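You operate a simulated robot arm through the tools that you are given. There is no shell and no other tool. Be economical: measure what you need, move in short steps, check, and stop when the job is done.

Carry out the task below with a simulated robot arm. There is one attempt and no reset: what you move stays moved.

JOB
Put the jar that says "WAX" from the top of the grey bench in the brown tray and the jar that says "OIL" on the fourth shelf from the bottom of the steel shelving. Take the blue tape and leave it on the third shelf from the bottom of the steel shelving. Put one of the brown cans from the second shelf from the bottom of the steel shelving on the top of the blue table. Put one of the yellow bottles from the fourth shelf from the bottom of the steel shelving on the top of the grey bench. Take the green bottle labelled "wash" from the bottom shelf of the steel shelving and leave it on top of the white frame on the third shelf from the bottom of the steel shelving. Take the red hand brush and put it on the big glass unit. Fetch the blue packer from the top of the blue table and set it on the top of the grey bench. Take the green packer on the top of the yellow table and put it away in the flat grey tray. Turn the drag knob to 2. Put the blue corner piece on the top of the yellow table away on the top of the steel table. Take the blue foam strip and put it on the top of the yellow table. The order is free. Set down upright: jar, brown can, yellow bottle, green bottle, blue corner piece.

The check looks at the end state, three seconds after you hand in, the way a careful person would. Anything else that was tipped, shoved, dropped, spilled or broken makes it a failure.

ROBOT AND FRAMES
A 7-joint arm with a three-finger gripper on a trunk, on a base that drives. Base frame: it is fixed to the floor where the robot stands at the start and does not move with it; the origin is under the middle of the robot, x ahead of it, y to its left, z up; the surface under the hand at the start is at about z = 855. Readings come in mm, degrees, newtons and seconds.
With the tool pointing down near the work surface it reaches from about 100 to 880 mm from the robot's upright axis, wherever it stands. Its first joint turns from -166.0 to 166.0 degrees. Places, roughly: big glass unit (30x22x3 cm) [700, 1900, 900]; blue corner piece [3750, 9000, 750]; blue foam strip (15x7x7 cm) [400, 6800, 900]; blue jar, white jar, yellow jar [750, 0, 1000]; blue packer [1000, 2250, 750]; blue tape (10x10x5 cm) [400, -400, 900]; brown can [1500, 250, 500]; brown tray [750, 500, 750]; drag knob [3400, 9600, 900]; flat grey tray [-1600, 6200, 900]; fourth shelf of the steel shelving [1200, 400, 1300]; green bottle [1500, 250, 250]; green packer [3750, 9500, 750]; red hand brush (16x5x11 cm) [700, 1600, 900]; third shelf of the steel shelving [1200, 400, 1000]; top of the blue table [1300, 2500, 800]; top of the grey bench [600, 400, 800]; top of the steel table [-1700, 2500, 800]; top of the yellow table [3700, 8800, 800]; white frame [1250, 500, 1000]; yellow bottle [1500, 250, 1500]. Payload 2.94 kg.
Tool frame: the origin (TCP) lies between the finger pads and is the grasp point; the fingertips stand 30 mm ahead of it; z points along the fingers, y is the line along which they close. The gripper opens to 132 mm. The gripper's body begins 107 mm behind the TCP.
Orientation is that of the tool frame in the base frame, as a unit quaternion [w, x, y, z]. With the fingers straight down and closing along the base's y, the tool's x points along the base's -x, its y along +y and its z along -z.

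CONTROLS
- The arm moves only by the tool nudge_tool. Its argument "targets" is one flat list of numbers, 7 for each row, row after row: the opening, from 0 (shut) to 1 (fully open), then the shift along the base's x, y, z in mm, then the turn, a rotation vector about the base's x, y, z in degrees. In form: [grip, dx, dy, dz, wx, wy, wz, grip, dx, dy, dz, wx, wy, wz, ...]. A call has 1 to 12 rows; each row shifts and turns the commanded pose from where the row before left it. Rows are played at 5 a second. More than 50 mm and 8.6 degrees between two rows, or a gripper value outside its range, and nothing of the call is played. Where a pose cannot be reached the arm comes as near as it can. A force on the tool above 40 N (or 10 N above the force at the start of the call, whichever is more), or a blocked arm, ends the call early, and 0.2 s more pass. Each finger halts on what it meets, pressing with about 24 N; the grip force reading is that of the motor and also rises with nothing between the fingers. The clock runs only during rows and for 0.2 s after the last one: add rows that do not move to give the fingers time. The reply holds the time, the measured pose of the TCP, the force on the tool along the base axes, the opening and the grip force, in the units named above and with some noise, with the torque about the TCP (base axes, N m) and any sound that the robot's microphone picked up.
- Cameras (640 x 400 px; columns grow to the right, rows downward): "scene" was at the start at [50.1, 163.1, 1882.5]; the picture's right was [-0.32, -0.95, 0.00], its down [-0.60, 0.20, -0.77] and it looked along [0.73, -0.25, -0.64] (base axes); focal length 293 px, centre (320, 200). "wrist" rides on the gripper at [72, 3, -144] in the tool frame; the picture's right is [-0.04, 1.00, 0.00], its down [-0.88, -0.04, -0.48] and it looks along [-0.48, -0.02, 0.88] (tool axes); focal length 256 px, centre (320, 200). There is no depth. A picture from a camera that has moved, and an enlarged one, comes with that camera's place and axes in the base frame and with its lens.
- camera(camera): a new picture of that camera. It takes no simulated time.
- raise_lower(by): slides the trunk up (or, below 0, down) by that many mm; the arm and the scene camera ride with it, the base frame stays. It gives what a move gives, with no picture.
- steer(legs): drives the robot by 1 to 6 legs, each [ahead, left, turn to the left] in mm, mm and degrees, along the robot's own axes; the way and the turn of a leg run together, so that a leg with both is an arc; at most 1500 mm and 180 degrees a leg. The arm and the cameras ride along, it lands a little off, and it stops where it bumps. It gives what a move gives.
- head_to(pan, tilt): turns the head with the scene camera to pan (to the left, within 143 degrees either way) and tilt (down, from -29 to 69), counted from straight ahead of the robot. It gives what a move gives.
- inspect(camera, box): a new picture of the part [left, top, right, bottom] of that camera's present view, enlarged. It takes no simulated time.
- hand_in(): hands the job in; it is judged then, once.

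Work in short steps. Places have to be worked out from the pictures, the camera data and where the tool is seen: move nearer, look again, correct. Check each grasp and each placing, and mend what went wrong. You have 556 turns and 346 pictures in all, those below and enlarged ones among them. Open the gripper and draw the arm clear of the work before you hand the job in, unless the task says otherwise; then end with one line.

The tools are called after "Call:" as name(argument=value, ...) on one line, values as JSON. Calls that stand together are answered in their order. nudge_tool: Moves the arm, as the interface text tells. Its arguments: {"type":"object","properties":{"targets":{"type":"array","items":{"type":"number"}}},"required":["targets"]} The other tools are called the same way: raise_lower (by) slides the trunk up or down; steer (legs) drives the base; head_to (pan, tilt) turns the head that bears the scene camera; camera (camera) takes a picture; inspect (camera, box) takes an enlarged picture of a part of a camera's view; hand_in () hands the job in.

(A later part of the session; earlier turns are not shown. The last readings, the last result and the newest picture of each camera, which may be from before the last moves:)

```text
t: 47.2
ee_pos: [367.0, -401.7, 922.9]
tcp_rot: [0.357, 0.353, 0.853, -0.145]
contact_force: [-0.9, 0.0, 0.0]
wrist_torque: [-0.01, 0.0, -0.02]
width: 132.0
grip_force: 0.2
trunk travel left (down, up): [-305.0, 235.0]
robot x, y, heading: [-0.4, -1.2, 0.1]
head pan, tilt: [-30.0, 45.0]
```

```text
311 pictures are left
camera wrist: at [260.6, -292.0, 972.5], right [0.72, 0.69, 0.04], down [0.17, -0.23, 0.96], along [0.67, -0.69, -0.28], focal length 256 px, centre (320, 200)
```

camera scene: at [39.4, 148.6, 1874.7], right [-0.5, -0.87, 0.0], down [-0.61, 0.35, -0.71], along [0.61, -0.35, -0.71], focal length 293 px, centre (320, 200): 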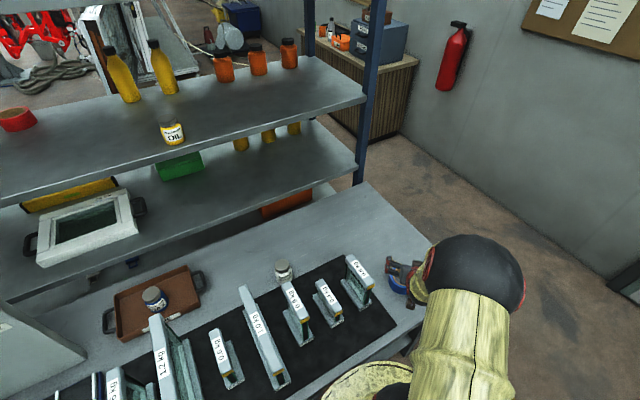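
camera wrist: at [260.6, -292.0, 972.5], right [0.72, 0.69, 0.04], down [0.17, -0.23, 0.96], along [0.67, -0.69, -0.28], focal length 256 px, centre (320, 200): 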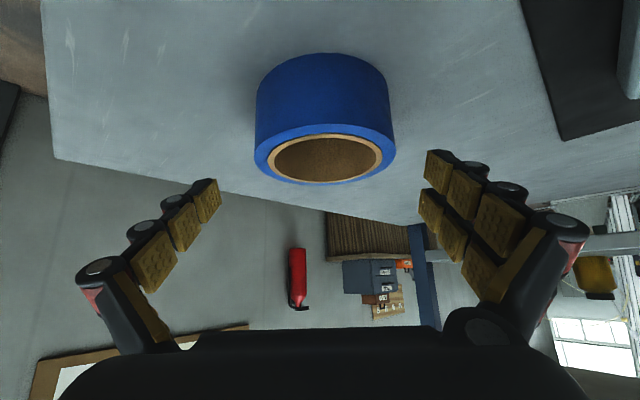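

Well aligned. Lower 37 mm more, then close on the tape.

Call:
raise_lower(by=-36)

Call:
nudge_tool(targets=[0.7, 0, 0, 0, 0, 0, 0, 0.5, 0, 0, 0, 0, 0, 0, 0.5, 0, 0, 0, 0, 0, 0, 0.5, 0, 0, 0, 0, 0, 0])

Call:
camera(camera="wrist")

```text
t: 48.0
ee_pos: [366.2, -401.3, 888.2]
tcp_rot: [0.357, 0.352, 0.853, -0.145]
contact_force: [0.3, -0.3, 0.2]
wrist_torque: [0.0, 0.02, -0.03]
width: 132.0
grip_force: 0.1
trunk travel left (down, up): [-269.0, 271.0]
robot x, y, heading: [-2.2, -3.2, 0.2]
head pan, tilt: [-30.0, 45.0]
```

```text
t: 49.0
ee_pos: [367.9, -401.1, 887.8]
tcp_rot: [0.357, 0.352, 0.853, -0.145]
contact_force: [-0.9, 1.7, 3.5]
wrist_torque: [-0.04, 0.05, 0.03]
width: 97.3
grip_force: 23.6
trunk travel left (down, up): [-269.0, 271.0]
robot x, y, heading: [-1.8, 1.3, 0.3]
head pan, tilt: [-30.0, 45.0]
```

```text
310 pictures are left
camera wrist: at [260.5, -291.9, 936.6], right [0.72, 0.69, 0.04], down [0.17, -0.23, 0.96], along [0.67, -0.69, -0.28], focal length 256 px, centre (320, 200)
```

wrist: 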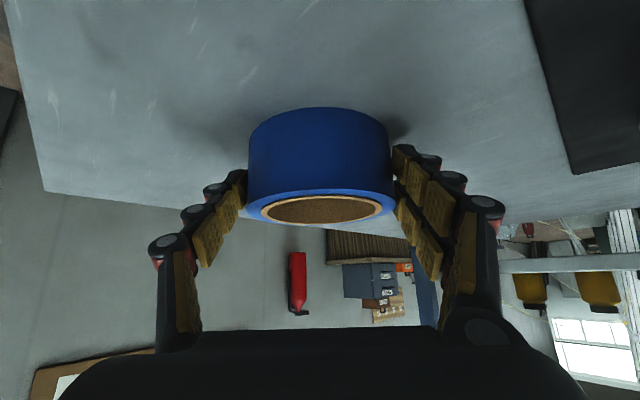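

Tape held. Raise trunk 255 mm to clear the weights.

Call:
raise_lower(by=255)

Call:
nudge_tool(targets=[0.5, 30, 25, 0, 0, 0, 7.5, 0.5, 30, 25, 0, 0, 0, 7.5, 0.5, 30, 30, 0, 0, 0, 7.5, 0.5, 30, 30, 0, 0, 0, 7.5, 0.5, 30, 30, 0, 0, 0, 7.5, 0.5, 30, 30, 0, 0, 0, 7.5, 0.5, 30, 36, 0, 0, 0, 0, 0.5, 30, 36, 0, 0, 0, 0, 0.5, 30, 36, 0, 0, 0, 0, 0.5, 30, 36, 0, 0, 0, 0, 0.5, 30, 36, 0, 0, 0, 0, 0.5, 30, 36, 0, 0, 0, 0])

Call:
camera(camera="wrist")

Call:
camera(camera="scene")

```text
t: 51.7
ee_pos: [366.2, -401.7, 1142.2]
tcp_rot: [0.358, 0.351, 0.853, -0.144]
contact_force: [1.1, 0.4, -1.5]
wrist_torque: [0.04, -0.02, -0.02]
width: 97.1
grip_force: 24.0
trunk travel left (down, up): [-524.0, 16.0]
robot x, y, heading: [-2.1, 3.4, 0.3]
head pan, tilt: [-30.0, 45.0]
```

```text
t: 54.3
ee_pos: [728.3, -14.4, 1143.3]
tcp_rot: [0.384, -0.001, 0.923, 0.003]
contact_force: [0.4, -0.1, -0.8]
wrist_torque: [-0.02, 0.04, -0.05]
width: 97.3
grip_force: 24.2
trunk travel left (down, up): [-524.0, 16.0]
robot x, y, heading: [2.9, 0.1, 0.2]
head pan, tilt: [-30.0, 45.0]
```

```text
309 pictures are left
camera wrist: at [576.7, -12.1, 1192.0], right [0.03, 1.0, 0.04], down [0.28, -0.04, 0.96], along [0.96, -0.01, -0.28], focal length 256 px, centre (320, 200)
```

wrist: 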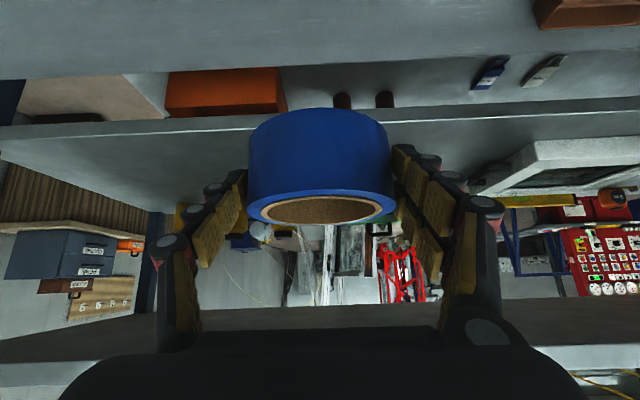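

```text
308 pictures are left
camera scene: at [41.7, 150.7, 2023.4], right [-0.5, -0.87, 0.0], down [-0.61, 0.35, -0.71], along [0.61, -0.35, -0.71], focal length 293 px, centre (320, 200)
```

scene: 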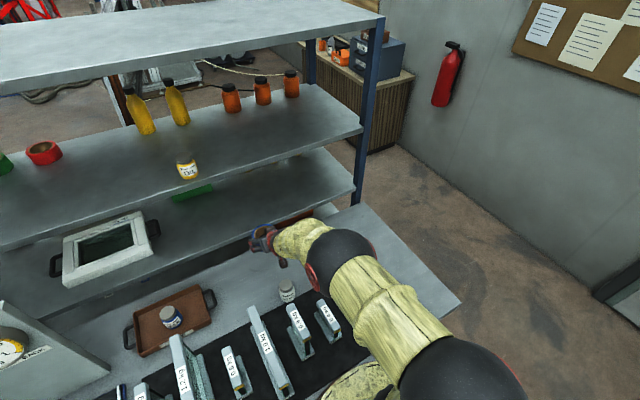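

Lower trunk by 113 and move forward over the third shelf's front area.

Call:
raise_lower(by=-113)

Call:
nudge_tool(targets=[0.5, 40, 0, 0, 0, 0, 0, 0.5, 40, 0, 0, 0, 0, 0, 0.5, 40, 0, 0, 0, 0, 0, 0.5, 40, 0, 0, 0, 0, 0, 0.5, 40, 0, 0, 0, 0, 0, 0.5, 40, 0, 0, 0, 0, 0, 0.5, 40, 0, 0, 0, 0, 0])

Call:
camera(camera="wrist")

```text
t: 55.7
ee_pos: [727.3, -13.9, 1030.7]
tcp_rot: [0.385, -0.002, 0.923, 0.004]
contact_force: [0.1, 0.7, -1.5]
wrist_torque: [0.0, 0.07, -0.01]
width: 97.4
grip_force: 23.6
trunk travel left (down, up): [-411.0, 129.0]
robot x, y, heading: [-0.3, -2.2, -0.1]
head pan, tilt: [-30.0, 45.0]
```

```text
t: 57.3
ee_pos: [1004.5, -8.8, 1018.8]
tcp_rot: [0.378, 0.006, 0.926, 0.01]
contact_force: [-3.7, -2.0, -11.1]
wrist_torque: [-0.07, -0.81, 0.2]
width: 97.7
grip_force: 23.5
trunk travel left (down, up): [-411.0, 129.0]
robot x, y, heading: [-3.7, -0.8, 0.0]
head pan, tilt: [-30.0, 45.0]
```

```text
307 pictures are left
camera wrist: at [852.6, -7.4, 1069.5], right [0.04, 1.0, 0.05], down [0.29, -0.06, 0.95], along [0.95, -0.02, -0.3], focal length 256 px, centre (320, 200)
```

wrist: 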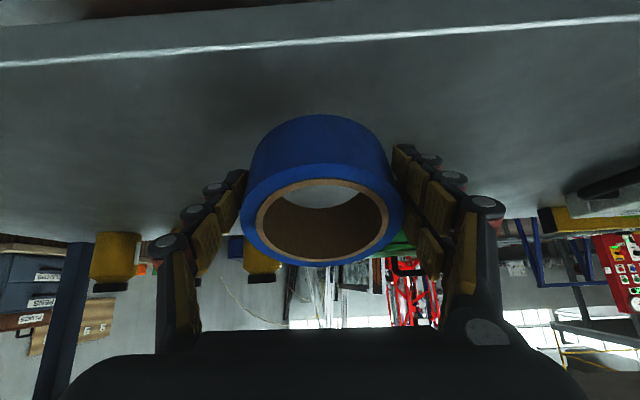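

Unexpected force reading and the tape seems rotated in the grip. Read again without motion.

Call:
nudge_tool(targets=[0.5, 0, 0, 0, 0, 0, 0])

Call:
head_to(pan=-15, tilt=40)

Call:
camera(camera="scene")

Call:
inspect(camera="wrist", box=[170, 80, 490, 280])

```text
t: 57.7
ee_pos: [1006.3, -11.1, 1026.4]
tcp_rot: [0.384, -0.002, 0.923, 0.005]
contact_force: [0.2, 0.1, -2.5]
wrist_torque: [-0.01, 0.01, -0.01]
width: 97.7
grip_force: 24.2
trunk travel left (down, up): [-411.0, 129.0]
robot x, y, heading: [-1.0, -1.6, 0.2]
head pan, tilt: [-30.0, 45.0]
```

```text
t: 58.5
ee_pos: [1008.0, -11.8, 1030.0]
tcp_rot: [0.385, -0.002, 0.923, 0.004]
contact_force: [1.0, 0.0, -1.4]
wrist_torque: [-0.01, 0.01, 0.0]
width: 97.7
grip_force: 23.9
trunk travel left (down, up): [-411.0, 129.0]
robot x, y, heading: [-2.7, -2.7, -0.3]
head pan, tilt: [-15.0, 40.0]
```

```text
306 pictures are left
camera scene: at [52.4, 168.2, 1917.8], right [-0.26, -0.97, 0.0], down [-0.62, 0.17, -0.77], along [0.74, -0.2, -0.64], focal length 293 px, centre (320, 200)
```

scene: 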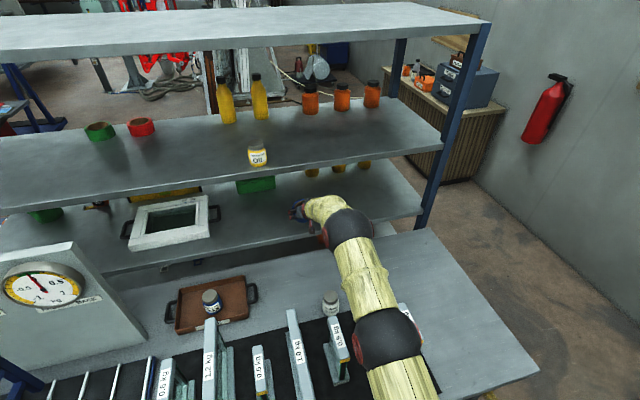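

```text
2.00 times, centred on (330, 180) of wrist
camera zoom: at [855.2, -9.8, 1078.0], right [0.02, 1.0, 0.04], down [0.28, -0.04, 0.96], along [0.96, -0.01, -0.28], focal length 512 px, centre (300, 240)
```

zoom: 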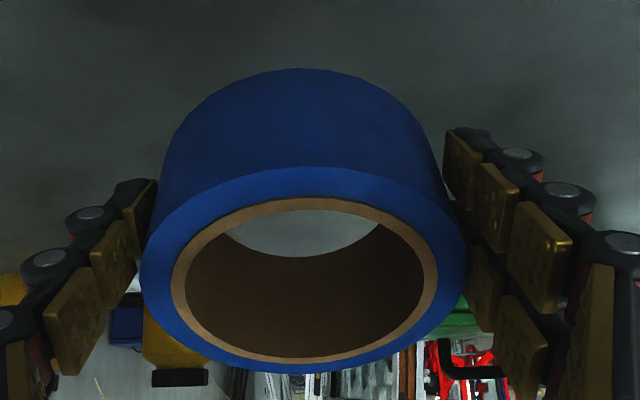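

Transient gone; the tape pitched ~20° in the grip. I'll counter-rotate by 12° then lower gently to let it seat.

Call:
nudge_tool(targets=[0.5, 0, 0, 0, 0, 6, 0, 0.5, 4, 0, 0, 0, 6, 0, 0.5, 0, 0, -10, 0, 0, 0, 0.5, 0, 0, -5, 0, 0, 0, 0.5, 0, 0, -5, 0, 0, 0, 0.5, 0, 0, 0, 0, 0, 0])

Call:
inspect(camera="wrist", box=[170, 80, 490, 280])

```text
t: 59.9
ee_pos: [1012.7, -14.2, 1010.2]
tcp_rot: [0.286, -0.001, 0.958, 0.004]
contact_force: [-0.7, -1.1, -0.8]
wrist_torque: [0.0, 0.02, 0.04]
width: 97.5
grip_force: 23.7
trunk travel left (down, up): [-411.0, 129.0]
robot x, y, heading: [0.4, -0.5, -0.1]
head pan, tilt: [-15.0, 40.0]
```

```text
2.00 times, centred on (330, 180) of wrist
camera zoom: at [873.7, -12.5, 1090.3], right [0.03, 1.0, 0.03], down [0.47, -0.04, 0.88], along [0.88, -0.01, -0.47], focal length 512 px, centre (300, 240)
```

zoom: 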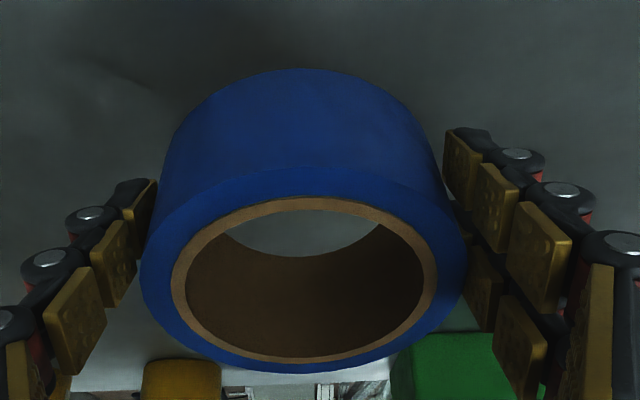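

Lower in 2-3 mm steps until contact.

Call:
nudge_tool(targets=[0.5, 0, 0, -3, 0, 0, 0, 0.5, 0, 0, -3, 0, 0, 0, 0.5, 0, 0, -2, 0, 0, 0, 0.5, 0, 0, 0, 0, 0, 0])

Call:
nudge_tool(targets=[0.5, 0, 0, -2, 0, 0, 0, 0.5, 0, 0, -2, 0, 0, 0, 0.5, 0, 0, 0, 0, 0, 0])

```text
t: 60.9
ee_pos: [1012.0, -14.6, 1001.9]
tcp_rot: [0.286, -0.002, 0.958, 0.005]
contact_force: [-0.3, -0.7, -1.2]
wrist_torque: [0.0, 0.01, 0.0]
width: 97.4
grip_force: 23.5
trunk travel left (down, up): [-411.0, 129.0]
robot x, y, heading: [-0.5, 2.5, 0.0]
head pan, tilt: [-15.0, 40.0]
```

```text
t: 61.7
ee_pos: [1012.2, -15.7, 999.5]
tcp_rot: [0.287, -0.002, 0.958, 0.005]
contact_force: [-0.4, 0.0, -1.7]
wrist_torque: [-0.02, 0.01, 0.03]
width: 97.7
grip_force: 24.2
trunk travel left (down, up): [-411.0, 129.0]
robot x, y, heading: [1.2, 0.7, 0.1]
head pan, tilt: [-15.0, 40.0]
```

Call:
nudge_tool(targets=[0.5, 0, 0, -3, 0, 0, 0, 0.5, 0, 0, -3, 0, 0, 0, 0.5, 0, 0, -2, 0, 0, 0, 0.5, 0, 0, 0, 0, 0, 0])

Call:
camera(camera="wrist")

```text
t: 62.7
ee_pos: [1012.8, -14.4, 990.6]
tcp_rot: [0.286, -0.001, 0.958, 0.004]
contact_force: [0.6, -0.6, -1.7]
wrist_torque: [-0.02, 0.03, -0.01]
width: 97.5
grip_force: 23.9
trunk travel left (down, up): [-411.0, 129.0]
robot x, y, heading: [2.4, 0.2, 0.0]
head pan, tilt: [-15.0, 40.0]
```

```text
303 pictures are left
camera wrist: at [873.1, -12.9, 1070.3], right [0.03, 1.0, 0.03], down [0.47, -0.04, 0.88], along [0.88, -0.01, -0.47], focal length 256 px, centre (320, 200)
```

wrist: 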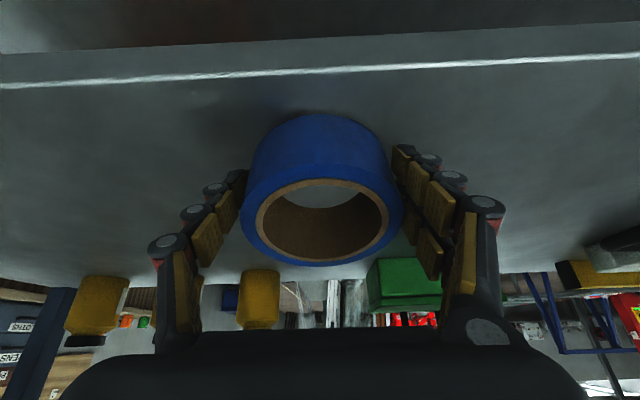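

Call:
nudge_tool(targets=[0.5, 0, 0, -2, 0, 0, 0, 0.5, 0, 0, -2, 0, 0, 0, 0.5, 0, 0, -2, 0, 0, 0, 0.5, 0, 0, 0, 0, 0, 0])

Call:
nudge_tool(targets=[0.5, 0, 0, -2, 0, 0, 0, 0.5, 0, 0, -2, 0, 0, 0, 0.5, 0, 0, 0, 0, 0, 0])

```text
t: 63.7
ee_pos: [1012.4, -15.6, 987.4]
tcp_rot: [0.289, -0.001, 0.957, 0.004]
contact_force: [0.2, -0.5, 10.2]
wrist_torque: [-0.03, 0.34, 0.01]
width: 97.6
grip_force: 24.3
trunk travel left (down, up): [-411.0, 129.0]
robot x, y, heading: [0.0, -2.8, -0.2]
head pan, tilt: [-15.0, 40.0]
```

```text
t: 64.5
ee_pos: [1011.9, -13.6, 981.4]
tcp_rot: [0.287, -0.001, 0.958, 0.004]
contact_force: [3.2, 0.4, 10.5]
wrist_torque: [-0.01, 0.25, 0.01]
width: 97.2
grip_force: 24.3
trunk travel left (down, up): [-411.0, 129.0]
robot x, y, heading: [0.3, 0.4, 0.1]
head pan, tilt: [-15.0, 40.0]
```

Rear edge in contact and the tape is seating. Look.

Call:
inspect(camera="wrist", box=[170, 80, 490, 280])

Call:
nudge_tool(targets=[0.5, 0, 0, -2, 0, 0, 0, 0.5, 0, 0, 0, 0, 0, 0])

```text
2.00 times, centred on (330, 180) of wrist
camera zoom: at [872.7, -12.6, 1060.8], right [0.03, 1.0, 0.03], down [0.47, -0.04, 0.88], along [0.88, -0.01, -0.47], focal length 512 px, centre (300, 240)
```

zoom: 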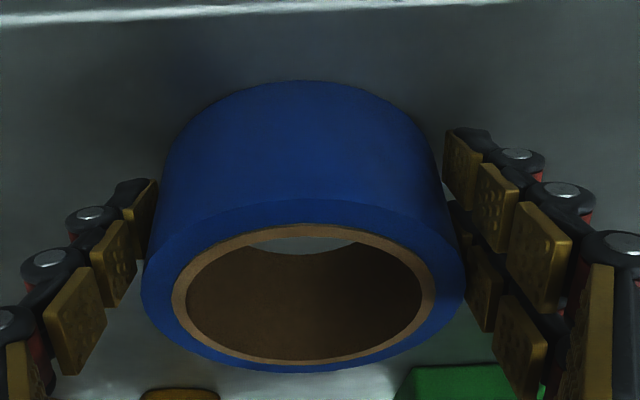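

```text
t: 65.1
ee_pos: [1011.3, -13.9, 981.1]
tcp_rot: [0.287, -0.002, 0.958, 0.004]
contact_force: [2.4, 2.1, 15.0]
wrist_torque: [0.45, 0.25, -0.05]
width: 97.9
grip_force: 24.1
trunk travel left (down, up): [-411.0, 129.0]
robot x, y, heading: [-0.7, 2.6, 0.1]
head pan, tilt: [-15.0, 40.0]
```

Nearly flat now; release and back out along the tool axis.

Call:
nudge_tool(targets=[0.8, 0, 0, 0, 0, 0, 0, 1, 0, 0, 0, 0, 0, 0, 1, 0, 0, 0, 0, 0, 0, 1, 0, 0, 0, 0, 0, 0, 1, -20, 0, 30, 0, 0, 0, 1, -25, 0, 30, 0, 0, 0, 1, -35, 0, 20, 0, 0, 0, 1, -45, 0, 0, 0, -5, 0, 1, -45, 0, 0, 0, -5, 0, 1, -45, 0, 0, 0, -2, 0, 1, -45, 0, 0, 0, 0, 0])

Call:
camera(camera="wrist")

```text
t: 67.5
ee_pos: [766.6, -13.8, 1064.8]
tcp_rot: [0.388, -0.01, 0.922, 0.002]
contact_force: [0.8, 0.5, 1.0]
wrist_torque: [0.11, 0.01, -0.09]
width: 131.8
grip_force: 0.1
out of reach, approached as far as the arm can: row 11
trunk travel left (down, up): [-411.0, 129.0]
robot x, y, heading: [-0.1, 4.1, 0.1]
head pan, tilt: [-15.0, 40.0]
```

```text
301 pictures are left
camera wrist: at [613.7, -14.0, 1112.7], right [0.01, 1.0, 0.03], down [0.27, -0.03, 0.96], along [0.96, 0.0, -0.27], focal length 256 px, centre (320, 200)
```

wrist: 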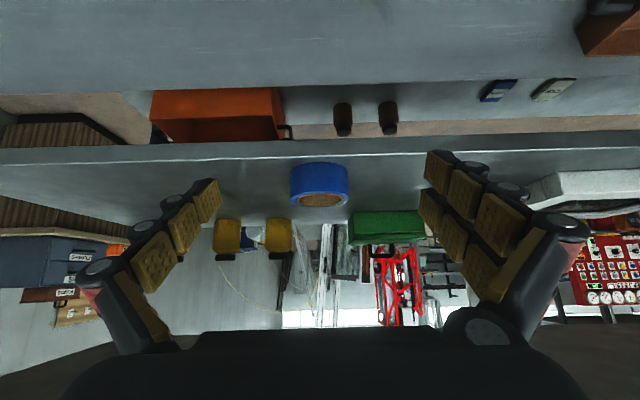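

Tape is flat on the third shelf. Next I go behind the shelving for the green bottle, can and yellow bottle. First tuck the arm: up and back with tool down.

Call:
nudge_tool(targets=[1, -20, 0, 40, 0, 7.5, 0, 1, -25, 0, 40, 0, 7.5, 0, 1, -25, 0, 40, 0, 7.5, 0, 1, -25, 0, 40, 0, 7.5, 0, 1, -28, 0, 40, 0, 7.5, 0, 1, -28, 0, 40, 0, 7.5, 0, 1, -28, 0, 40, 0, 0, 0, 1, -28, 0, 40, 0, 0, 0, 1, -28, 0, 40, 0, 0, 0, 1, -28, 0, 40, 0, 0, 0, 1, -28, 0, 40, 0, 0, 0, 1, -28, 0, 40, 0, 0, 0])

Call:
steer(legs=[[-350, 0, 0], [0, 0, -90]])

Call:
head_to(pan=0, tilt=25)

Call:
camera(camera="scene")

```text
t: 70.1
ee_pos: [448.0, -10.6, 1535.1]
tcp_rot: [0.003, 0.0, 1.0, 0.004]
contact_force: [0.1, -0.3, 0.7]
wrist_torque: [0.02, -0.05, 0.01]
width: 132.0
grip_force: 0.1
out of reach, approached as far as the arm can: row 2
trunk travel left (down, up): [-411.0, 129.0]
robot x, y, heading: [-0.3, -4.2, -0.1]
head pan, tilt: [-15.0, 40.0]
```

```text
t: 76.3
ee_pos: [-378.3, -451.4, 1534.7]
tcp_rot: [0.005, 0.718, 0.696, 0.001]
contact_force: [1.0, 0.1, 0.2]
wrist_torque: [0.01, 0.0, 0.01]
width: 131.9
grip_force: 0.2
trunk travel left (down, up): [-411.0, 129.0]
robot x, y, heading: [-350.9, -6.3, -91.8]
head pan, tilt: [-15.0, 40.0]
```

```text
t: 77.0
ee_pos: [-377.7, -450.0, 1535.4]
tcp_rot: [0.005, 0.718, 0.696, 0.001]
contact_force: [-0.5, 0.3, 0.5]
wrist_torque: [0.0, 0.0, -0.03]
width: 132.2
grip_force: 0.0
trunk travel left (down, up): [-411.0, 129.0]
robot x, y, heading: [-354.9, -3.2, -91.8]
head pan, tilt: [0.0, 25.0]
```

```text
300 pictures are left
camera scene: at [-165.2, -69.7, 1941.1], right [-1.0, 0.03, 0.0], down [0.01, 0.42, -0.91], along [-0.03, -0.91, -0.42], focal length 293 px, centre (320, 200)
```

scene: 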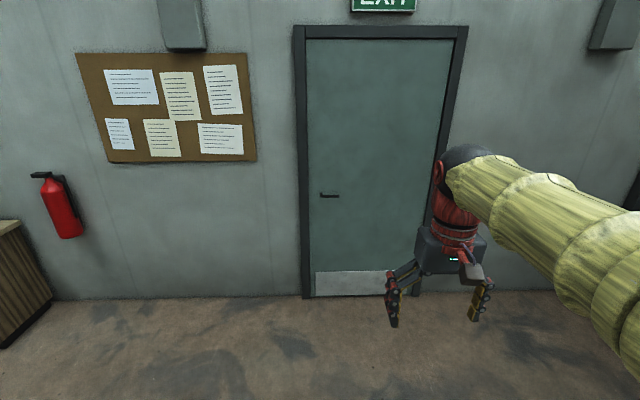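

Clear floor to the wall (y≈-2130). Drive ahead 1270, turn left to face +x and look.

Call:
steer(legs=[[1270, 0, 0], [0, 0, 91.8]])

Call:
head_to(pan=25, tilt=20)

Call:
camera(camera="scene")

```text
t: 87.4
ee_pos: [54.8, -1301.2, 1533.9]
tcp_rot: [0.003, 0.003, 1.0, 0.004]
contact_force: [0.9, 0.2, 0.5]
wrist_torque: [0.04, 0.01, -0.01]
width: 131.8
grip_force: 0.0
trunk travel left (down, up): [-411.0, 129.0]
robot x, y, heading: [-397.5, -1288.5, -0.4]
head pan, tilt: [0.0, 25.0]
```

```text
t: 88.3
ee_pos: [55.3, -1301.2, 1534.0]
tcp_rot: [0.003, 0.003, 1.0, 0.005]
contact_force: [-0.6, 0.1, 0.4]
wrist_torque: [-0.02, -0.01, 0.02]
width: 132.1
grip_force: 0.2
trunk travel left (down, up): [-411.0, 129.0]
robot x, y, heading: [-395.3, -1290.5, -0.6]
head pan, tilt: [25.0, 20.0]
```

```text
299 pictures are left
camera scene: at [-339.8, -1058.0, 1949.2], right [0.42, -0.91, 0.0], down [-0.31, -0.14, -0.94], along [0.85, 0.39, -0.34], focal length 293 px, centre (320, 200)
```

scene: 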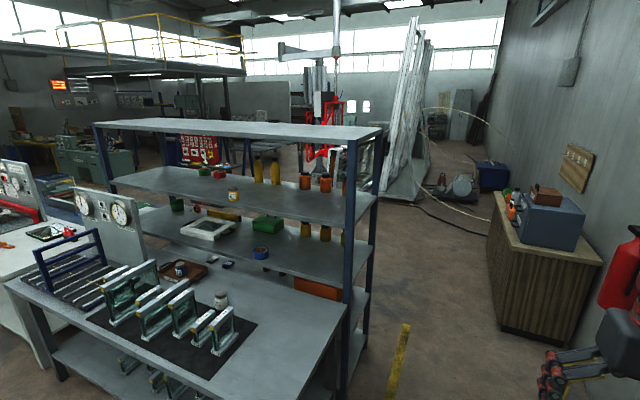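

Clear route: corridor between shelf (y≈-607) and cabinet (y≈-1670). Drive around to behind the shelving.

Call:
steer(legs=[[1400, 160, 0], [1130, 0, 0], [0, 0, 90.5], [1350, 0, 0]])

Call:
head_to(pan=70, tilt=30)

Call:
camera(camera="scene")

```text
t: 111.0
ee_pos: [2125.5, 656.5, 1534.0]
tcp_rot: [0.001, 0.715, -0.699, -0.004]
contact_force: [-0.8, 1.1, -0.5]
wrist_torque: [-0.06, -0.01, -0.06]
width: 132.0
grip_force: 0.0
trunk travel left (down, up): [-411.0, 129.0]
robot x, y, heading: [2123.7, 204.1, 91.1]
head pan, tilt: [25.0, 20.0]
```

```text
t: 112.1
ee_pos: [2125.3, 655.9, 1534.9]
tcp_rot: [0.001, 0.714, -0.7, -0.005]
contact_force: [0.4, 0.1, 0.0]
wrist_torque: [0.0, 0.04, 0.04]
width: 132.1
grip_force: 0.1
trunk travel left (down, up): [-411.0, 129.0]
robot x, y, heading: [2123.6, 205.7, 91.3]
head pan, tilt: [70.0, 30.0]
```

```text
298 pictures are left
camera scene: at [1846.4, 202.6, 1933.2], right [0.32, 0.95, 0.0], down [0.47, -0.16, -0.87], along [-0.82, 0.28, -0.5], focal length 293 px, centre (320, 200)
```

scene: 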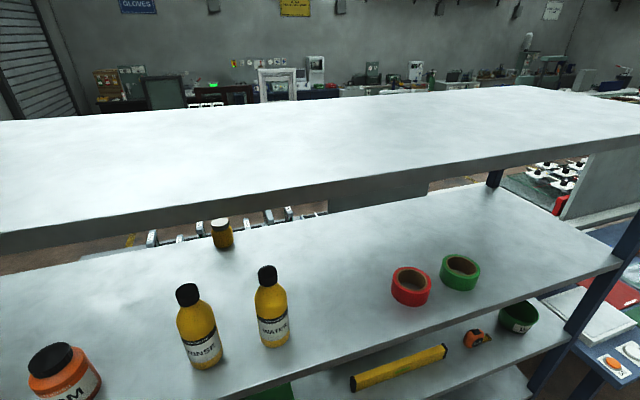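

Now turn to face the shelving and lower the head for a view of the lower shelves.

Call:
steer(legs=[[0, 0, 88.7]])

Call:
raise_lower(by=-400)

Call:
head_to(pan=0, tilt=50)

Call:
camera(camera="scene")

```text
t: 116.2
ee_pos: [1672.9, 218.2, 1533.8]
tcp_rot: [0.005, 1.0, -0.001, -0.002]
contact_force: [0.0, -0.2, 0.1]
wrist_torque: [0.01, 0.02, 0.0]
width: 132.0
grip_force: 0.0
trunk travel left (down, up): [-411.0, 129.0]
robot x, y, heading: [2123.5, 203.6, 179.7]
head pan, tilt: [70.0, 30.0]
```

```text
t: 120.1
ee_pos: [1672.1, 219.8, 1134.7]
tcp_rot: [0.005, 1.0, -0.001, -0.003]
contact_force: [-0.1, 0.4, 0.6]
wrist_torque: [0.02, -0.01, -0.04]
width: 131.8
grip_force: 0.1
trunk travel left (down, up): [-11.0, 529.0]
robot x, y, heading: [2122.1, 207.6, 180.1]
head pan, tilt: [70.0, 30.0]
```

```text
t: 121.5
ee_pos: [1671.6, 218.2, 1134.5]
tcp_rot: [0.004, 1.0, -0.001, -0.003]
contact_force: [-0.8, -0.4, 0.2]
wrist_torque: [0.0, 0.03, 0.03]
width: 132.3
grip_force: 0.1
trunk travel left (down, up): [-11.0, 529.0]
robot x, y, heading: [2119.8, 209.4, 180.0]
head pan, tilt: [0.0, 50.0]
```

```text
297 pictures are left
camera scene: at [2074.0, 16.8, 1503.7], right [0.0, 1.0, 0.0], down [0.77, 0.0, -0.64], along [-0.64, 0.0, -0.77], focal length 293 px, centre (320, 200)
```

scene: 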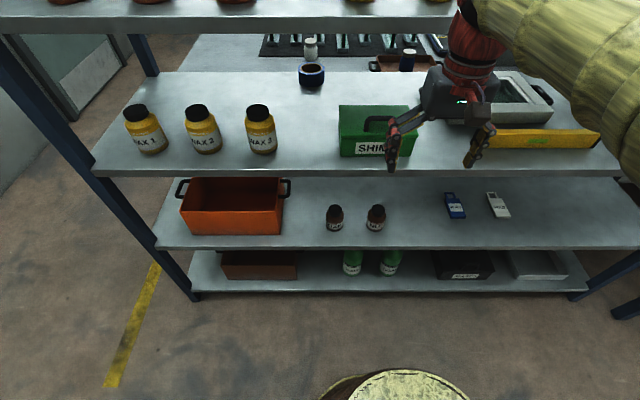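

Excellent view. Zoom on the cans and green bottles to read labels.

Call:
inspect(camera="scene", box=[310, 190, 430, 290])

Call:
camera(camera="wrist")

```text
4.00 times, centred on (370, 240) of scene
camera zoom: at [2074.0, 16.8, 1503.7], right [0.0, 1.0, 0.0], down [0.77, 0.0, -0.64], along [-0.64, 0.0, -0.77], focal length 1170 px, centre (120, 40)
```

zoom: 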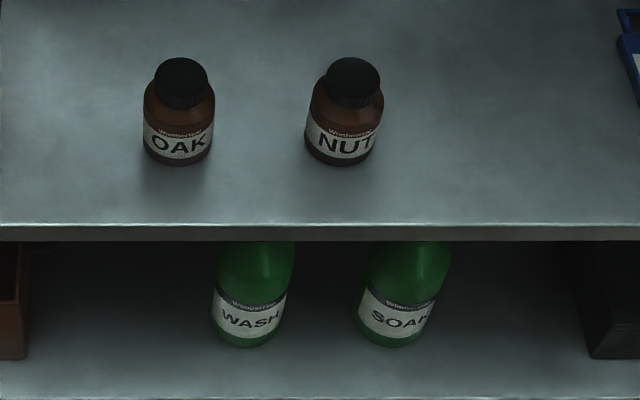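

```text
295 pictures are left
camera wrist: at [1746.3, 216.6, 1276.9], right [-0.04, -1.0, 0.01], down [-0.88, 0.04, 0.48], along [-0.48, 0.01, -0.88], focal length 256 px, centre (320, 200)
```

wrist: 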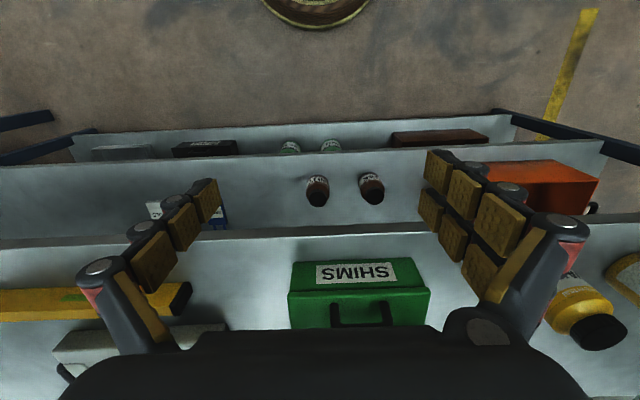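

WASH is the one nearer y≈170, can OAK next to it. I'd like the wrist camera above the hand when it points into the shelf, so I turn the tool 180° about vertical first.

Call:
nudge_tool(targets=[1, 5, 0, 0, 0, 0, 8.5, 1, 5, 0, 0, 0, 0, 8.5, 1, 5, 0, 0, 0, 0, 8.5, 1, 5, 0, 0, 0, 0, 8.5, 1, 0, 0, 0, 0, 0, 8.5, 1, 0, 0, 0, 0, 0, 8.5, 1, 0, 0, 0, 0, 0, 8.5, 1, 0, 0, 0, 0, 0, 8.5, 1, 0, 0, 0, 0, 0, 8.5, 1, 0, 0, 0, 0, 0, 8.5])

Call:
nudge_tool(targets=[1, 0, 0, 0, 0, 0, 8.5, 1, 0, 0, 0, 0, 0, 8.5, 1, 0, 0, 0, 0, 0, 8.5, 1, 0, 0, 0, 0, 0, 8.5, 1, 0, 0, 0, 0, 0, 8.5, 1, 0, 0, 0, 0, 0, 8.5, 1, 0, 0, 0, 0, 0, 8.5, 1, 0, 0, 0, 0, 0, 8.5, 1, 0, 0, 0, 0, 0, 8.5, 1, 0, 0, 0, 0, 0, 8.5, 1, 0, 0, 0, 0, 0, 1.5])

```text
t: 123.7
ee_pos: [1692.8, 218.4, 1134.5]
tcp_rot: [0.005, 0.737, 0.676, 0.001]
contact_force: [0.2, 0.0, -0.1]
wrist_torque: [0.01, 0.01, -0.02]
width: 132.0
grip_force: 0.0
trunk travel left (down, up): [-11.0, 529.0]
robot x, y, heading: [2122.3, 206.9, 179.8]
head pan, tilt: [0.0, 50.0]
```

```text
t: 126.1
ee_pos: [1692.7, 217.9, 1134.1]
tcp_rot: [0.004, 0.075, 0.997, 0.005]
contact_force: [-0.1, 0.2, 0.0]
wrist_torque: [0.04, -0.01, 0.01]
width: 131.9
grip_force: 0.1
trunk travel left (down, up): [-11.0, 529.0]
robot x, y, heading: [2116.9, 207.4, 179.9]
head pan, tilt: [0.0, 50.0]
```

The tool turned fine. Back off 90 mm, then lower and tilt the tool to horizontal pointing at the shelf.

Call:
steer(legs=[[-90, 0, 0]])

Call:
nudge_tool(targets=[1, 0, 0, 0, 0, 0, 8.5, 1, -10, -4, -45, 0, 8, 0, 1, -10, -4, -45, 0, 8, 0, 1, -10, -4, -45, 0, 8, 0, 1, -10, -4, -45, 0, 8, 0, 1, -10, -4, -45, 0, 8, 0, 1, -10, -4, -45, 0, 8, 0, 1, -10, -4, -45, 0, 8, 0, 1, -10, -4, -45, 0, 8, 0, 1, -10, -4, -45, 0, 8, 0, 1, -10, -4, -45, 0, 8, 0, 1, -10, -4, -45, 0, 8, 0])

Call:
camera(camera="wrist")

Call:
camera(camera="scene")

```text
t: 127.2
ee_pos: [1780.2, 219.0, 1133.4]
tcp_rot: [0.003, 0.077, 0.997, 0.005]
contact_force: [-0.6, 0.5, 0.2]
wrist_torque: [-0.05, -0.02, -0.02]
width: 131.8
grip_force: 0.1
trunk travel left (down, up): [-11.0, 529.0]
robot x, y, heading: [2211.0, 206.8, 180.1]
head pan, tilt: [0.0, 50.0]
```

```text
t: 130.0
ee_pos: [1621.0, 110.5, 771.8]
tcp_rot: [0.771, -0.033, -0.635, 0.028]
contact_force: [1.6, -0.7, 0.0]
wrist_torque: [0.0, 0.02, 0.0]
width: 131.5
grip_force: 0.1
out of reach, approached as far as the arm can: row 1, 8
trunk travel left (down, up): [-11.0, 529.0]
robot x, y, heading: [2209.2, 206.0, 180.2]
head pan, tilt: [0.0, 50.0]
stopped in row 12: the arm was blocked; the commanded pose is now the measured one
```

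```text
294 pictures are left
camera wrist: at [1776.5, 116.4, 813.8], right [-0.01, 0.99, -0.13], down [0.3, -0.12, -0.95], along [-0.95, -0.05, -0.29], focal length 256 px, centre (320, 200)
```

wrist: 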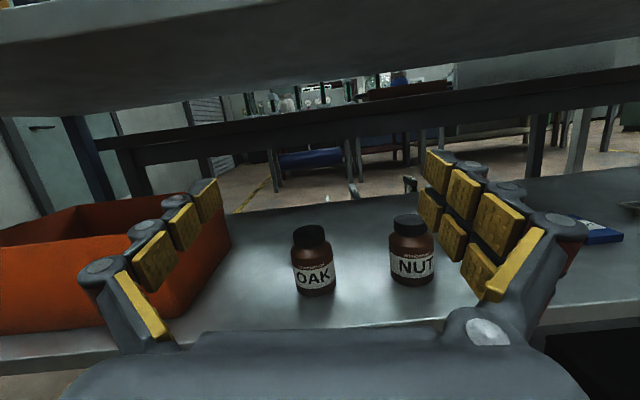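

```text
293 pictures are left
camera scene: at [2163.6, 17.0, 1503.9], right [0.0, 1.0, 0.0], down [0.77, 0.0, -0.64], along [-0.64, 0.0, -0.77], focal length 293 px, centre (320, 200)
```

scene: 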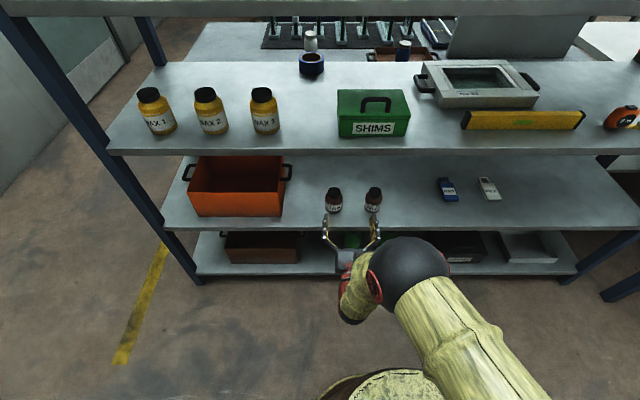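

The arm blocked with the tool a bit over-tilted. Correct orientation to level, and y to 171.

Call:
nudge_tool(targets=[1, 0, 15, 10, 2.5, -5.5, 0.2, 1, 0, 20, 0, 2.5, -5.5, 0.2, 1, 0, 25, 0, 0, 0, 0])

Call:
nudge_tool(targets=[1, 0, 0, -40, 0, 0, 0, 1, 0, 0, -40, 0, 0, 0, 1, 0, 0, -40, 0, 0, 0])

```text
t: 130.8
ee_pos: [1631.2, 135.3, 779.5]
tcp_rot: [-0.705, 0.002, 0.709, 0.005]
contact_force: [-1.0, -0.2, -0.2]
wrist_torque: [-0.02, 0.06, -0.04]
width: 132.1
grip_force: 0.1
out of reach, approached as far as the arm can: row 2, 3
trunk travel left (down, up): [-11.0, 529.0]
robot x, y, heading: [2213.0, 207.4, 179.8]
head pan, tilt: [0.0, 50.0]
```

```text
t: 131.6
ee_pos: [1631.7, 129.9, 661.1]
tcp_rot: [-0.706, 0.001, 0.708, 0.003]
contact_force: [0.4, 0.0, 0.7]
wrist_torque: [0.02, -0.06, 0.01]
width: 132.1
grip_force: 0.1
out of reach, approached as far as the arm can: row 1
trunk travel left (down, up): [-11.0, 529.0]
robot x, y, heading: [2210.2, 207.7, 180.0]
head pan, tilt: [0.0, 50.0]
```

It moves down well when level. Continue down to z≈300.

Call:
nudge_tool(targets=[1, 0, 0, -45, 0, 0, 0, 1, 0, 0, -45, 0, 0, 0, 1, 0, 0, -45, 0, 0, 0, 1, 0, 0, -45, 0, 0, 0, 1, 0, 0, -45, 0, 0, 0, 1, 0, 0, -45, 0, 0, 0, 1, 0, 0, -45, 0, 0, 0])

Call:
camera(camera="wrist")

Call:
camera(camera="scene")

```text
t: 133.2
ee_pos: [1633.1, 131.9, 349.0]
tcp_rot: [-0.7, -0.001, 0.714, 0.003]
contact_force: [9.3, 2.8, -5.5]
wrist_torque: [-0.06, 0.58, 0.21]
width: 132.3
grip_force: 0.1
out of reach, approached as far as the arm can: row 2
trunk travel left (down, up): [-11.0, 529.0]
robot x, y, heading: [2213.0, 207.4, 179.8]
head pan, tilt: [0.0, 50.0]
```

```text
292 pictures are left
camera wrist: at [1776.5, 134.0, 422.4], right [0.0, 1.0, -0.04], down [0.49, -0.03, -0.87], along [-0.87, -0.02, -0.49], focal length 256 px, centre (320, 200)
```

wrist: 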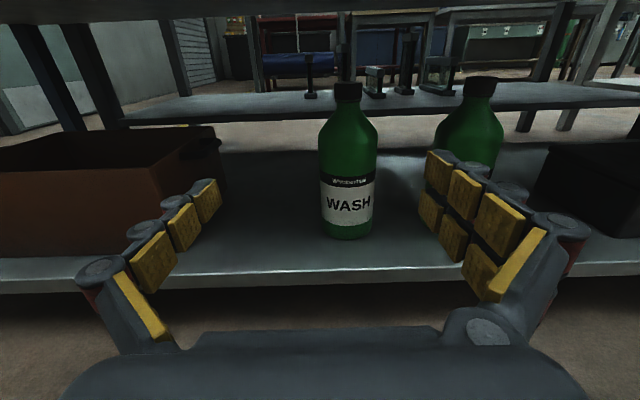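

```text
291 pictures are left
camera scene: at [2162.5, 16.9, 1503.0], right [0.0, 1.0, 0.0], down [0.77, 0.0, -0.64], along [-0.64, 0.0, -0.77], focal length 293 px, centre (320, 200)
```

scene: 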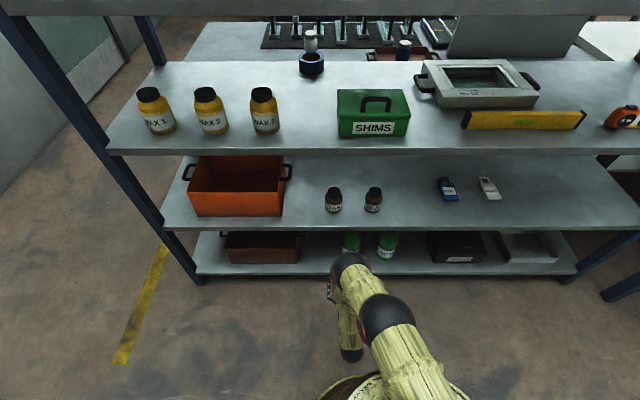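

Clear view of WASH; its centre is about (1420,170), z 185–390. Lower to z≈283 and align y, smaller rows.

Call:
nudge_tool(targets=[1, 0, 10, -20, 0, 0, 0, 1, 0, 10, -20, 0, 0, 0, 1, 0, 10, -15, 0, 0, 0, 1, 0, 8, -8, 0, 0, 0, 1, 0, 0, 0, 0, 0, 0])

Call:
camera(camera="wrist")

```text
t: 134.4
ee_pos: [1635.4, 135.4, 293.0]
tcp_rot: [-0.706, 0.001, 0.709, 0.004]
contact_force: [-0.6, 0.8, -0.1]
wrist_torque: [-0.04, -0.01, -0.04]
width: 131.9
grip_force: 0.1
out of reach, approached as far as the arm can: row 1, 2, 3, 4
trunk travel left (down, up): [-11.0, 529.0]
robot x, y, heading: [2211.7, 204.6, 180.0]
head pan, tilt: [0.0, 50.0]
```

```text
290 pictures are left
camera wrist: at [1779.4, 136.0, 365.3], right [0.01, 1.0, -0.04], down [0.48, -0.04, -0.88], along [-0.88, -0.01, -0.48], focal length 256 px, centre (320, 200)
```

wrist: 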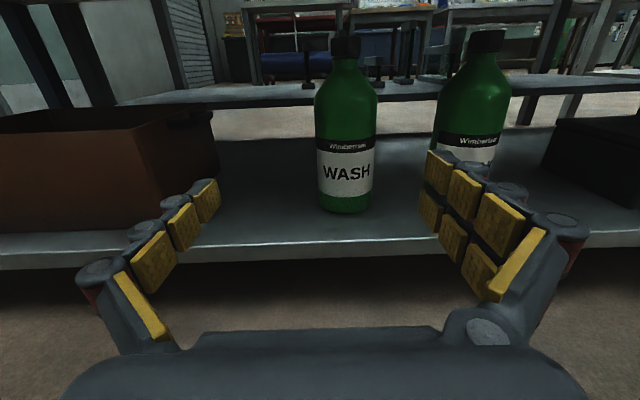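

y is limited by arm geometry, so shift the base 35 mm to its right (+y).

Call:
steer(legs=[[0, -35, 0]])

Call:
camera(camera="wrist")

```text
t: 135.2
ee_pos: [1636.7, 170.8, 293.7]
tcp_rot: [-0.706, 0.001, 0.708, 0.003]
contact_force: [-0.3, -0.2, -0.4]
wrist_torque: [0.0, -0.03, 0.0]
width: 132.1
grip_force: 0.0
trunk travel left (down, up): [-11.0, 529.0]
robot x, y, heading: [2209.9, 242.7, 180.0]
head pan, tilt: [0.0, 50.0]
```

```text
289 pictures are left
camera wrist: at [1779.4, 171.5, 365.4], right [0.01, 1.0, -0.04], down [0.48, -0.04, -0.88], along [-0.88, -0.01, -0.48], focal length 256 px, centre (320, 200)
```

wrist: 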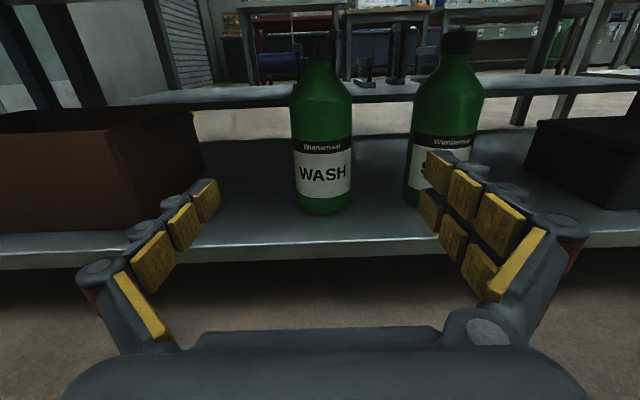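

Aligned. Advance in gentle rows to x≈1425, keeping open.

Call:
nudge_tool(targets=[1, -35, 0, 0, 0, 0, 0, 1, -35, 0, 0, 0, 0, 0, 1, -35, 0, 0, 0, 0, 0, 1, -35, 0, 0, 0, 0, 0, 1, -30, 0, 0, 0, 0, 0, 1, 0, 0, 0, 0, 0, 0])

Call:
camera(camera="wrist")

```text
t: 136.6
ee_pos: [1592.3, 161.7, 292.9]
tcp_rot: [-0.705, 0.004, 0.709, 0.007]
contact_force: [0.7, 0.8, 0.3]
wrist_torque: [0.0, -0.01, -0.04]
width: 131.9
grip_force: 0.1
out of reach, approached as far as the arm can: row 1, 2, 3, 4, 5
trunk travel left (down, up): [-11.0, 529.0]
robot x, y, heading: [2209.4, 245.3, 179.9]
head pan, tilt: [0.0, 50.0]
```

```text
288 pictures are left
camera wrist: at [1736.9, 162.0, 365.7], right [0.02, 1.0, -0.04], down [0.48, -0.04, -0.88], along [-0.88, 0.0, -0.48], focal length 256 px, centre (320, 200)
```

wrist: 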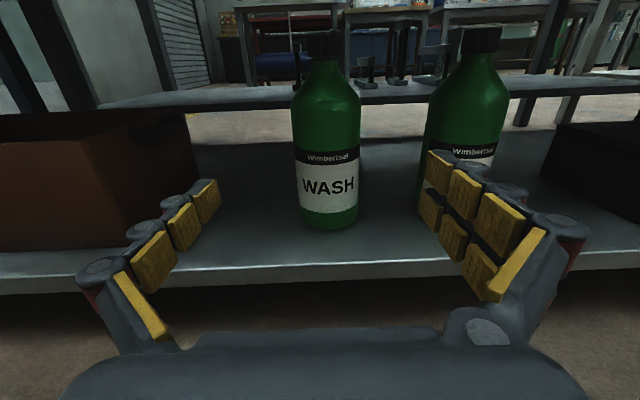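

Use the base to advance: 120 mm first, with 9 mm to its right.

Call:
steer(legs=[[120, -9, 0]])

Call:
camera(camera="wrist")

```text
t: 137.9
ee_pos: [1472.2, 171.8, 294.6]
tcp_rot: [-0.706, 0.006, 0.708, 0.008]
contact_force: [0.2, -0.4, -0.3]
wrist_torque: [0.0, -0.02, 0.02]
width: 132.2
grip_force: 0.0
trunk travel left (down, up): [-11.0, 529.0]
robot x, y, heading: [2095.1, 255.8, 179.8]
head pan, tilt: [0.0, 50.0]
```

```text
287 pictures are left
camera wrist: at [1616.4, 172.3, 365.8], right [0.02, 1.0, -0.04], down [0.48, -0.04, -0.88], along [-0.88, 0.0, -0.48], focal length 256 px, centre (320, 200)
```

wrist: 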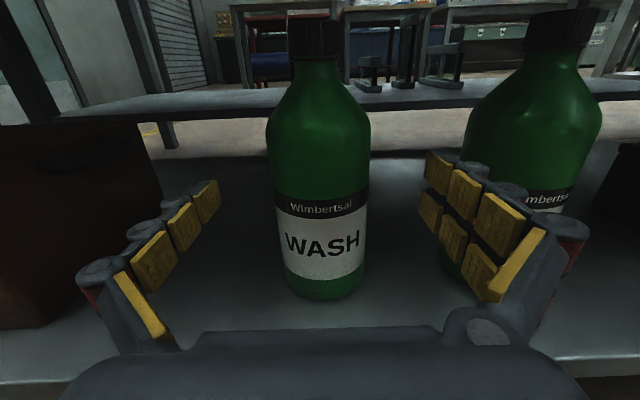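

Centred. Advance 50 mm more and close.

Call:
steer(legs=[[50, 0, 0]])

Call:
nudge_tool(targets=[0.7, 0, 0, 0, 0, 0, 0, 0.5, 0, 0, 0, 0, 0, 0, 0.4, 0, 0, 0, 0, 0, 0, 0.4, 0, 0, 0, 0, 0, 0, 0.4, 0, 0, 0, 0, 0, 0, 0.4, 0, 0, 0, 0, 0, 0])

Call:
camera(camera="wrist")

```text
t: 138.8
ee_pos: [1421.8, 173.5, 294.1]
tcp_rot: [-0.706, 0.006, 0.708, 0.008]
contact_force: [0.9, -0.9, 0.2]
wrist_torque: [-0.02, 0.02, -0.03]
width: 132.2
grip_force: 0.0
trunk travel left (down, up): [-11.0, 529.0]
robot x, y, heading: [2043.4, 251.9, 179.7]
head pan, tilt: [0.0, 50.0]
```

```text
t: 140.2
ee_pos: [1422.5, 172.8, 293.5]
tcp_rot: [-0.706, 0.005, 0.709, 0.007]
contact_force: [1.4, -1.2, 0.1]
wrist_torque: [-0.13, 0.04, 0.06]
width: 87.9
grip_force: 24.2
trunk travel left (down, up): [-11.0, 529.0]
robot x, y, heading: [2039.7, 254.4, 179.7]
head pan, tilt: [0.0, 50.0]
```

```text
286 pictures are left
camera wrist: at [1565.7, 172.5, 365.8], right [0.02, 1.0, -0.04], down [0.48, -0.04, -0.88], along [-0.88, 0.0, -0.48], focal length 256 px, centre (320, 200)
```

wrist: 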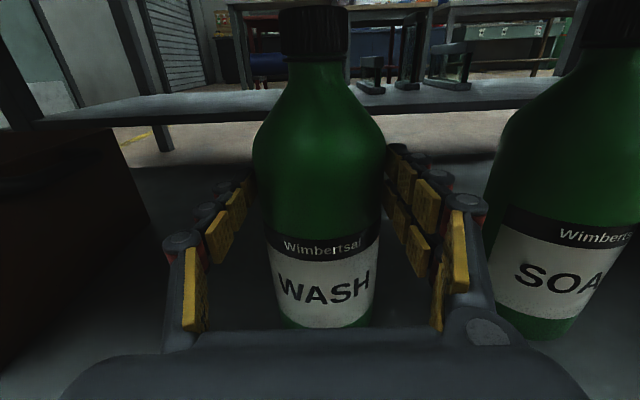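

WASH held at 88 mm. Raise 30 mm, then back out 300 mm.

Call:
raise_lower(by=30)

Call:
camera(camera="wrist")

Call:
steer(legs=[[-300, 0, 0]])

Call:
camera(camera="wrist")

Call:
camera(camera="scene")

```text
t: 141.0
ee_pos: [1423.1, 174.0, 323.4]
tcp_rot: [-0.705, 0.005, 0.709, 0.007]
contact_force: [-0.7, -0.6, -8.8]
wrist_torque: [0.02, -0.25, 0.02]
width: 87.7
grip_force: 23.6
trunk travel left (down, up): [-41.0, 499.0]
robot x, y, heading: [2041.3, 252.1, 179.8]
head pan, tilt: [0.0, 50.0]
```

```text
285 pictures are left
camera wrist: at [1565.9, 172.8, 395.1], right [0.02, 1.0, -0.04], down [0.48, -0.04, -0.88], along [-0.88, 0.0, -0.48], focal length 256 px, centre (320, 200)
```

wrist: 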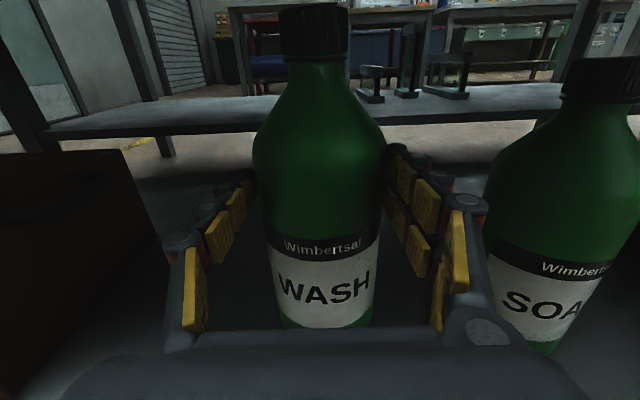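

```text
t: 143.0
ee_pos: [1729.9, 171.8, 324.5]
tcp_rot: [-0.705, 0.005, 0.709, 0.007]
contact_force: [-0.3, -0.3, -9.6]
wrist_torque: [0.01, -0.25, 0.02]
width: 87.8
grip_force: 23.8
trunk travel left (down, up): [-41.0, 499.0]
robot x, y, heading: [2350.1, 248.5, 179.8]
head pan, tilt: [0.0, 50.0]
```

```text
284 pictures are left
camera wrist: at [1873.8, 171.4, 395.4], right [0.02, 1.0, -0.04], down [0.48, -0.04, -0.88], along [-0.88, 0.0, -0.48], focal length 256 px, centre (320, 200)
```

wrist: 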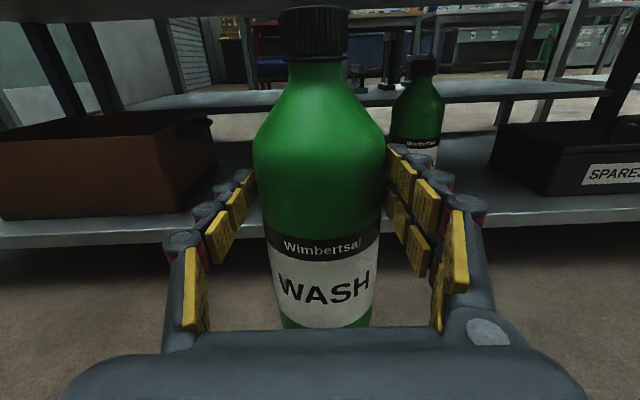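

```text
283 pictures are left
camera scene: at [2298.5, 60.8, 1533.6], right [0.0, 1.0, 0.0], down [0.77, 0.0, -0.64], along [-0.64, 0.0, -0.77], focal length 293 px, centre (320, 200)
```

scene: 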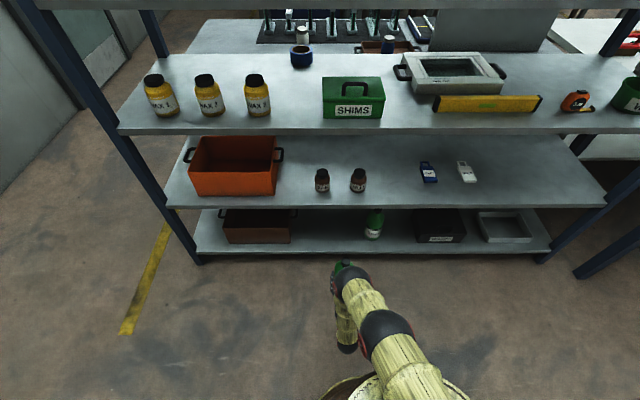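

Held clear. Zoom at the white frame to judge its shape.

Call:
inspect(camera="scene", box=[385, 30, 565, 130])

```text
3.56 times, centred on (475, 80) of scene
camera zoom: at [2298.5, 60.8, 1533.6], right [0.0, 1.0, 0.0], down [0.77, 0.0, -0.64], along [-0.64, 0.0, -0.77], focal length 1040 px, centre (-231, 627)
```

zoom: 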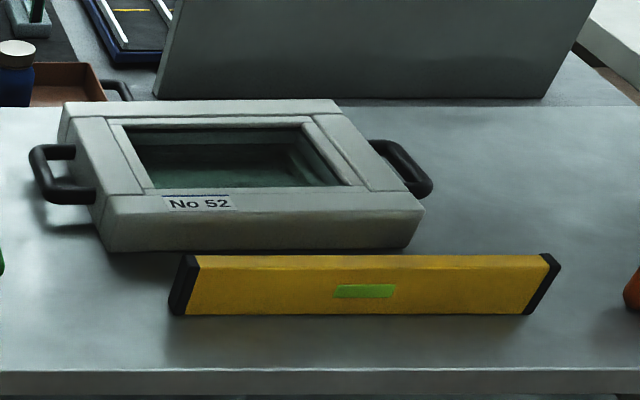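

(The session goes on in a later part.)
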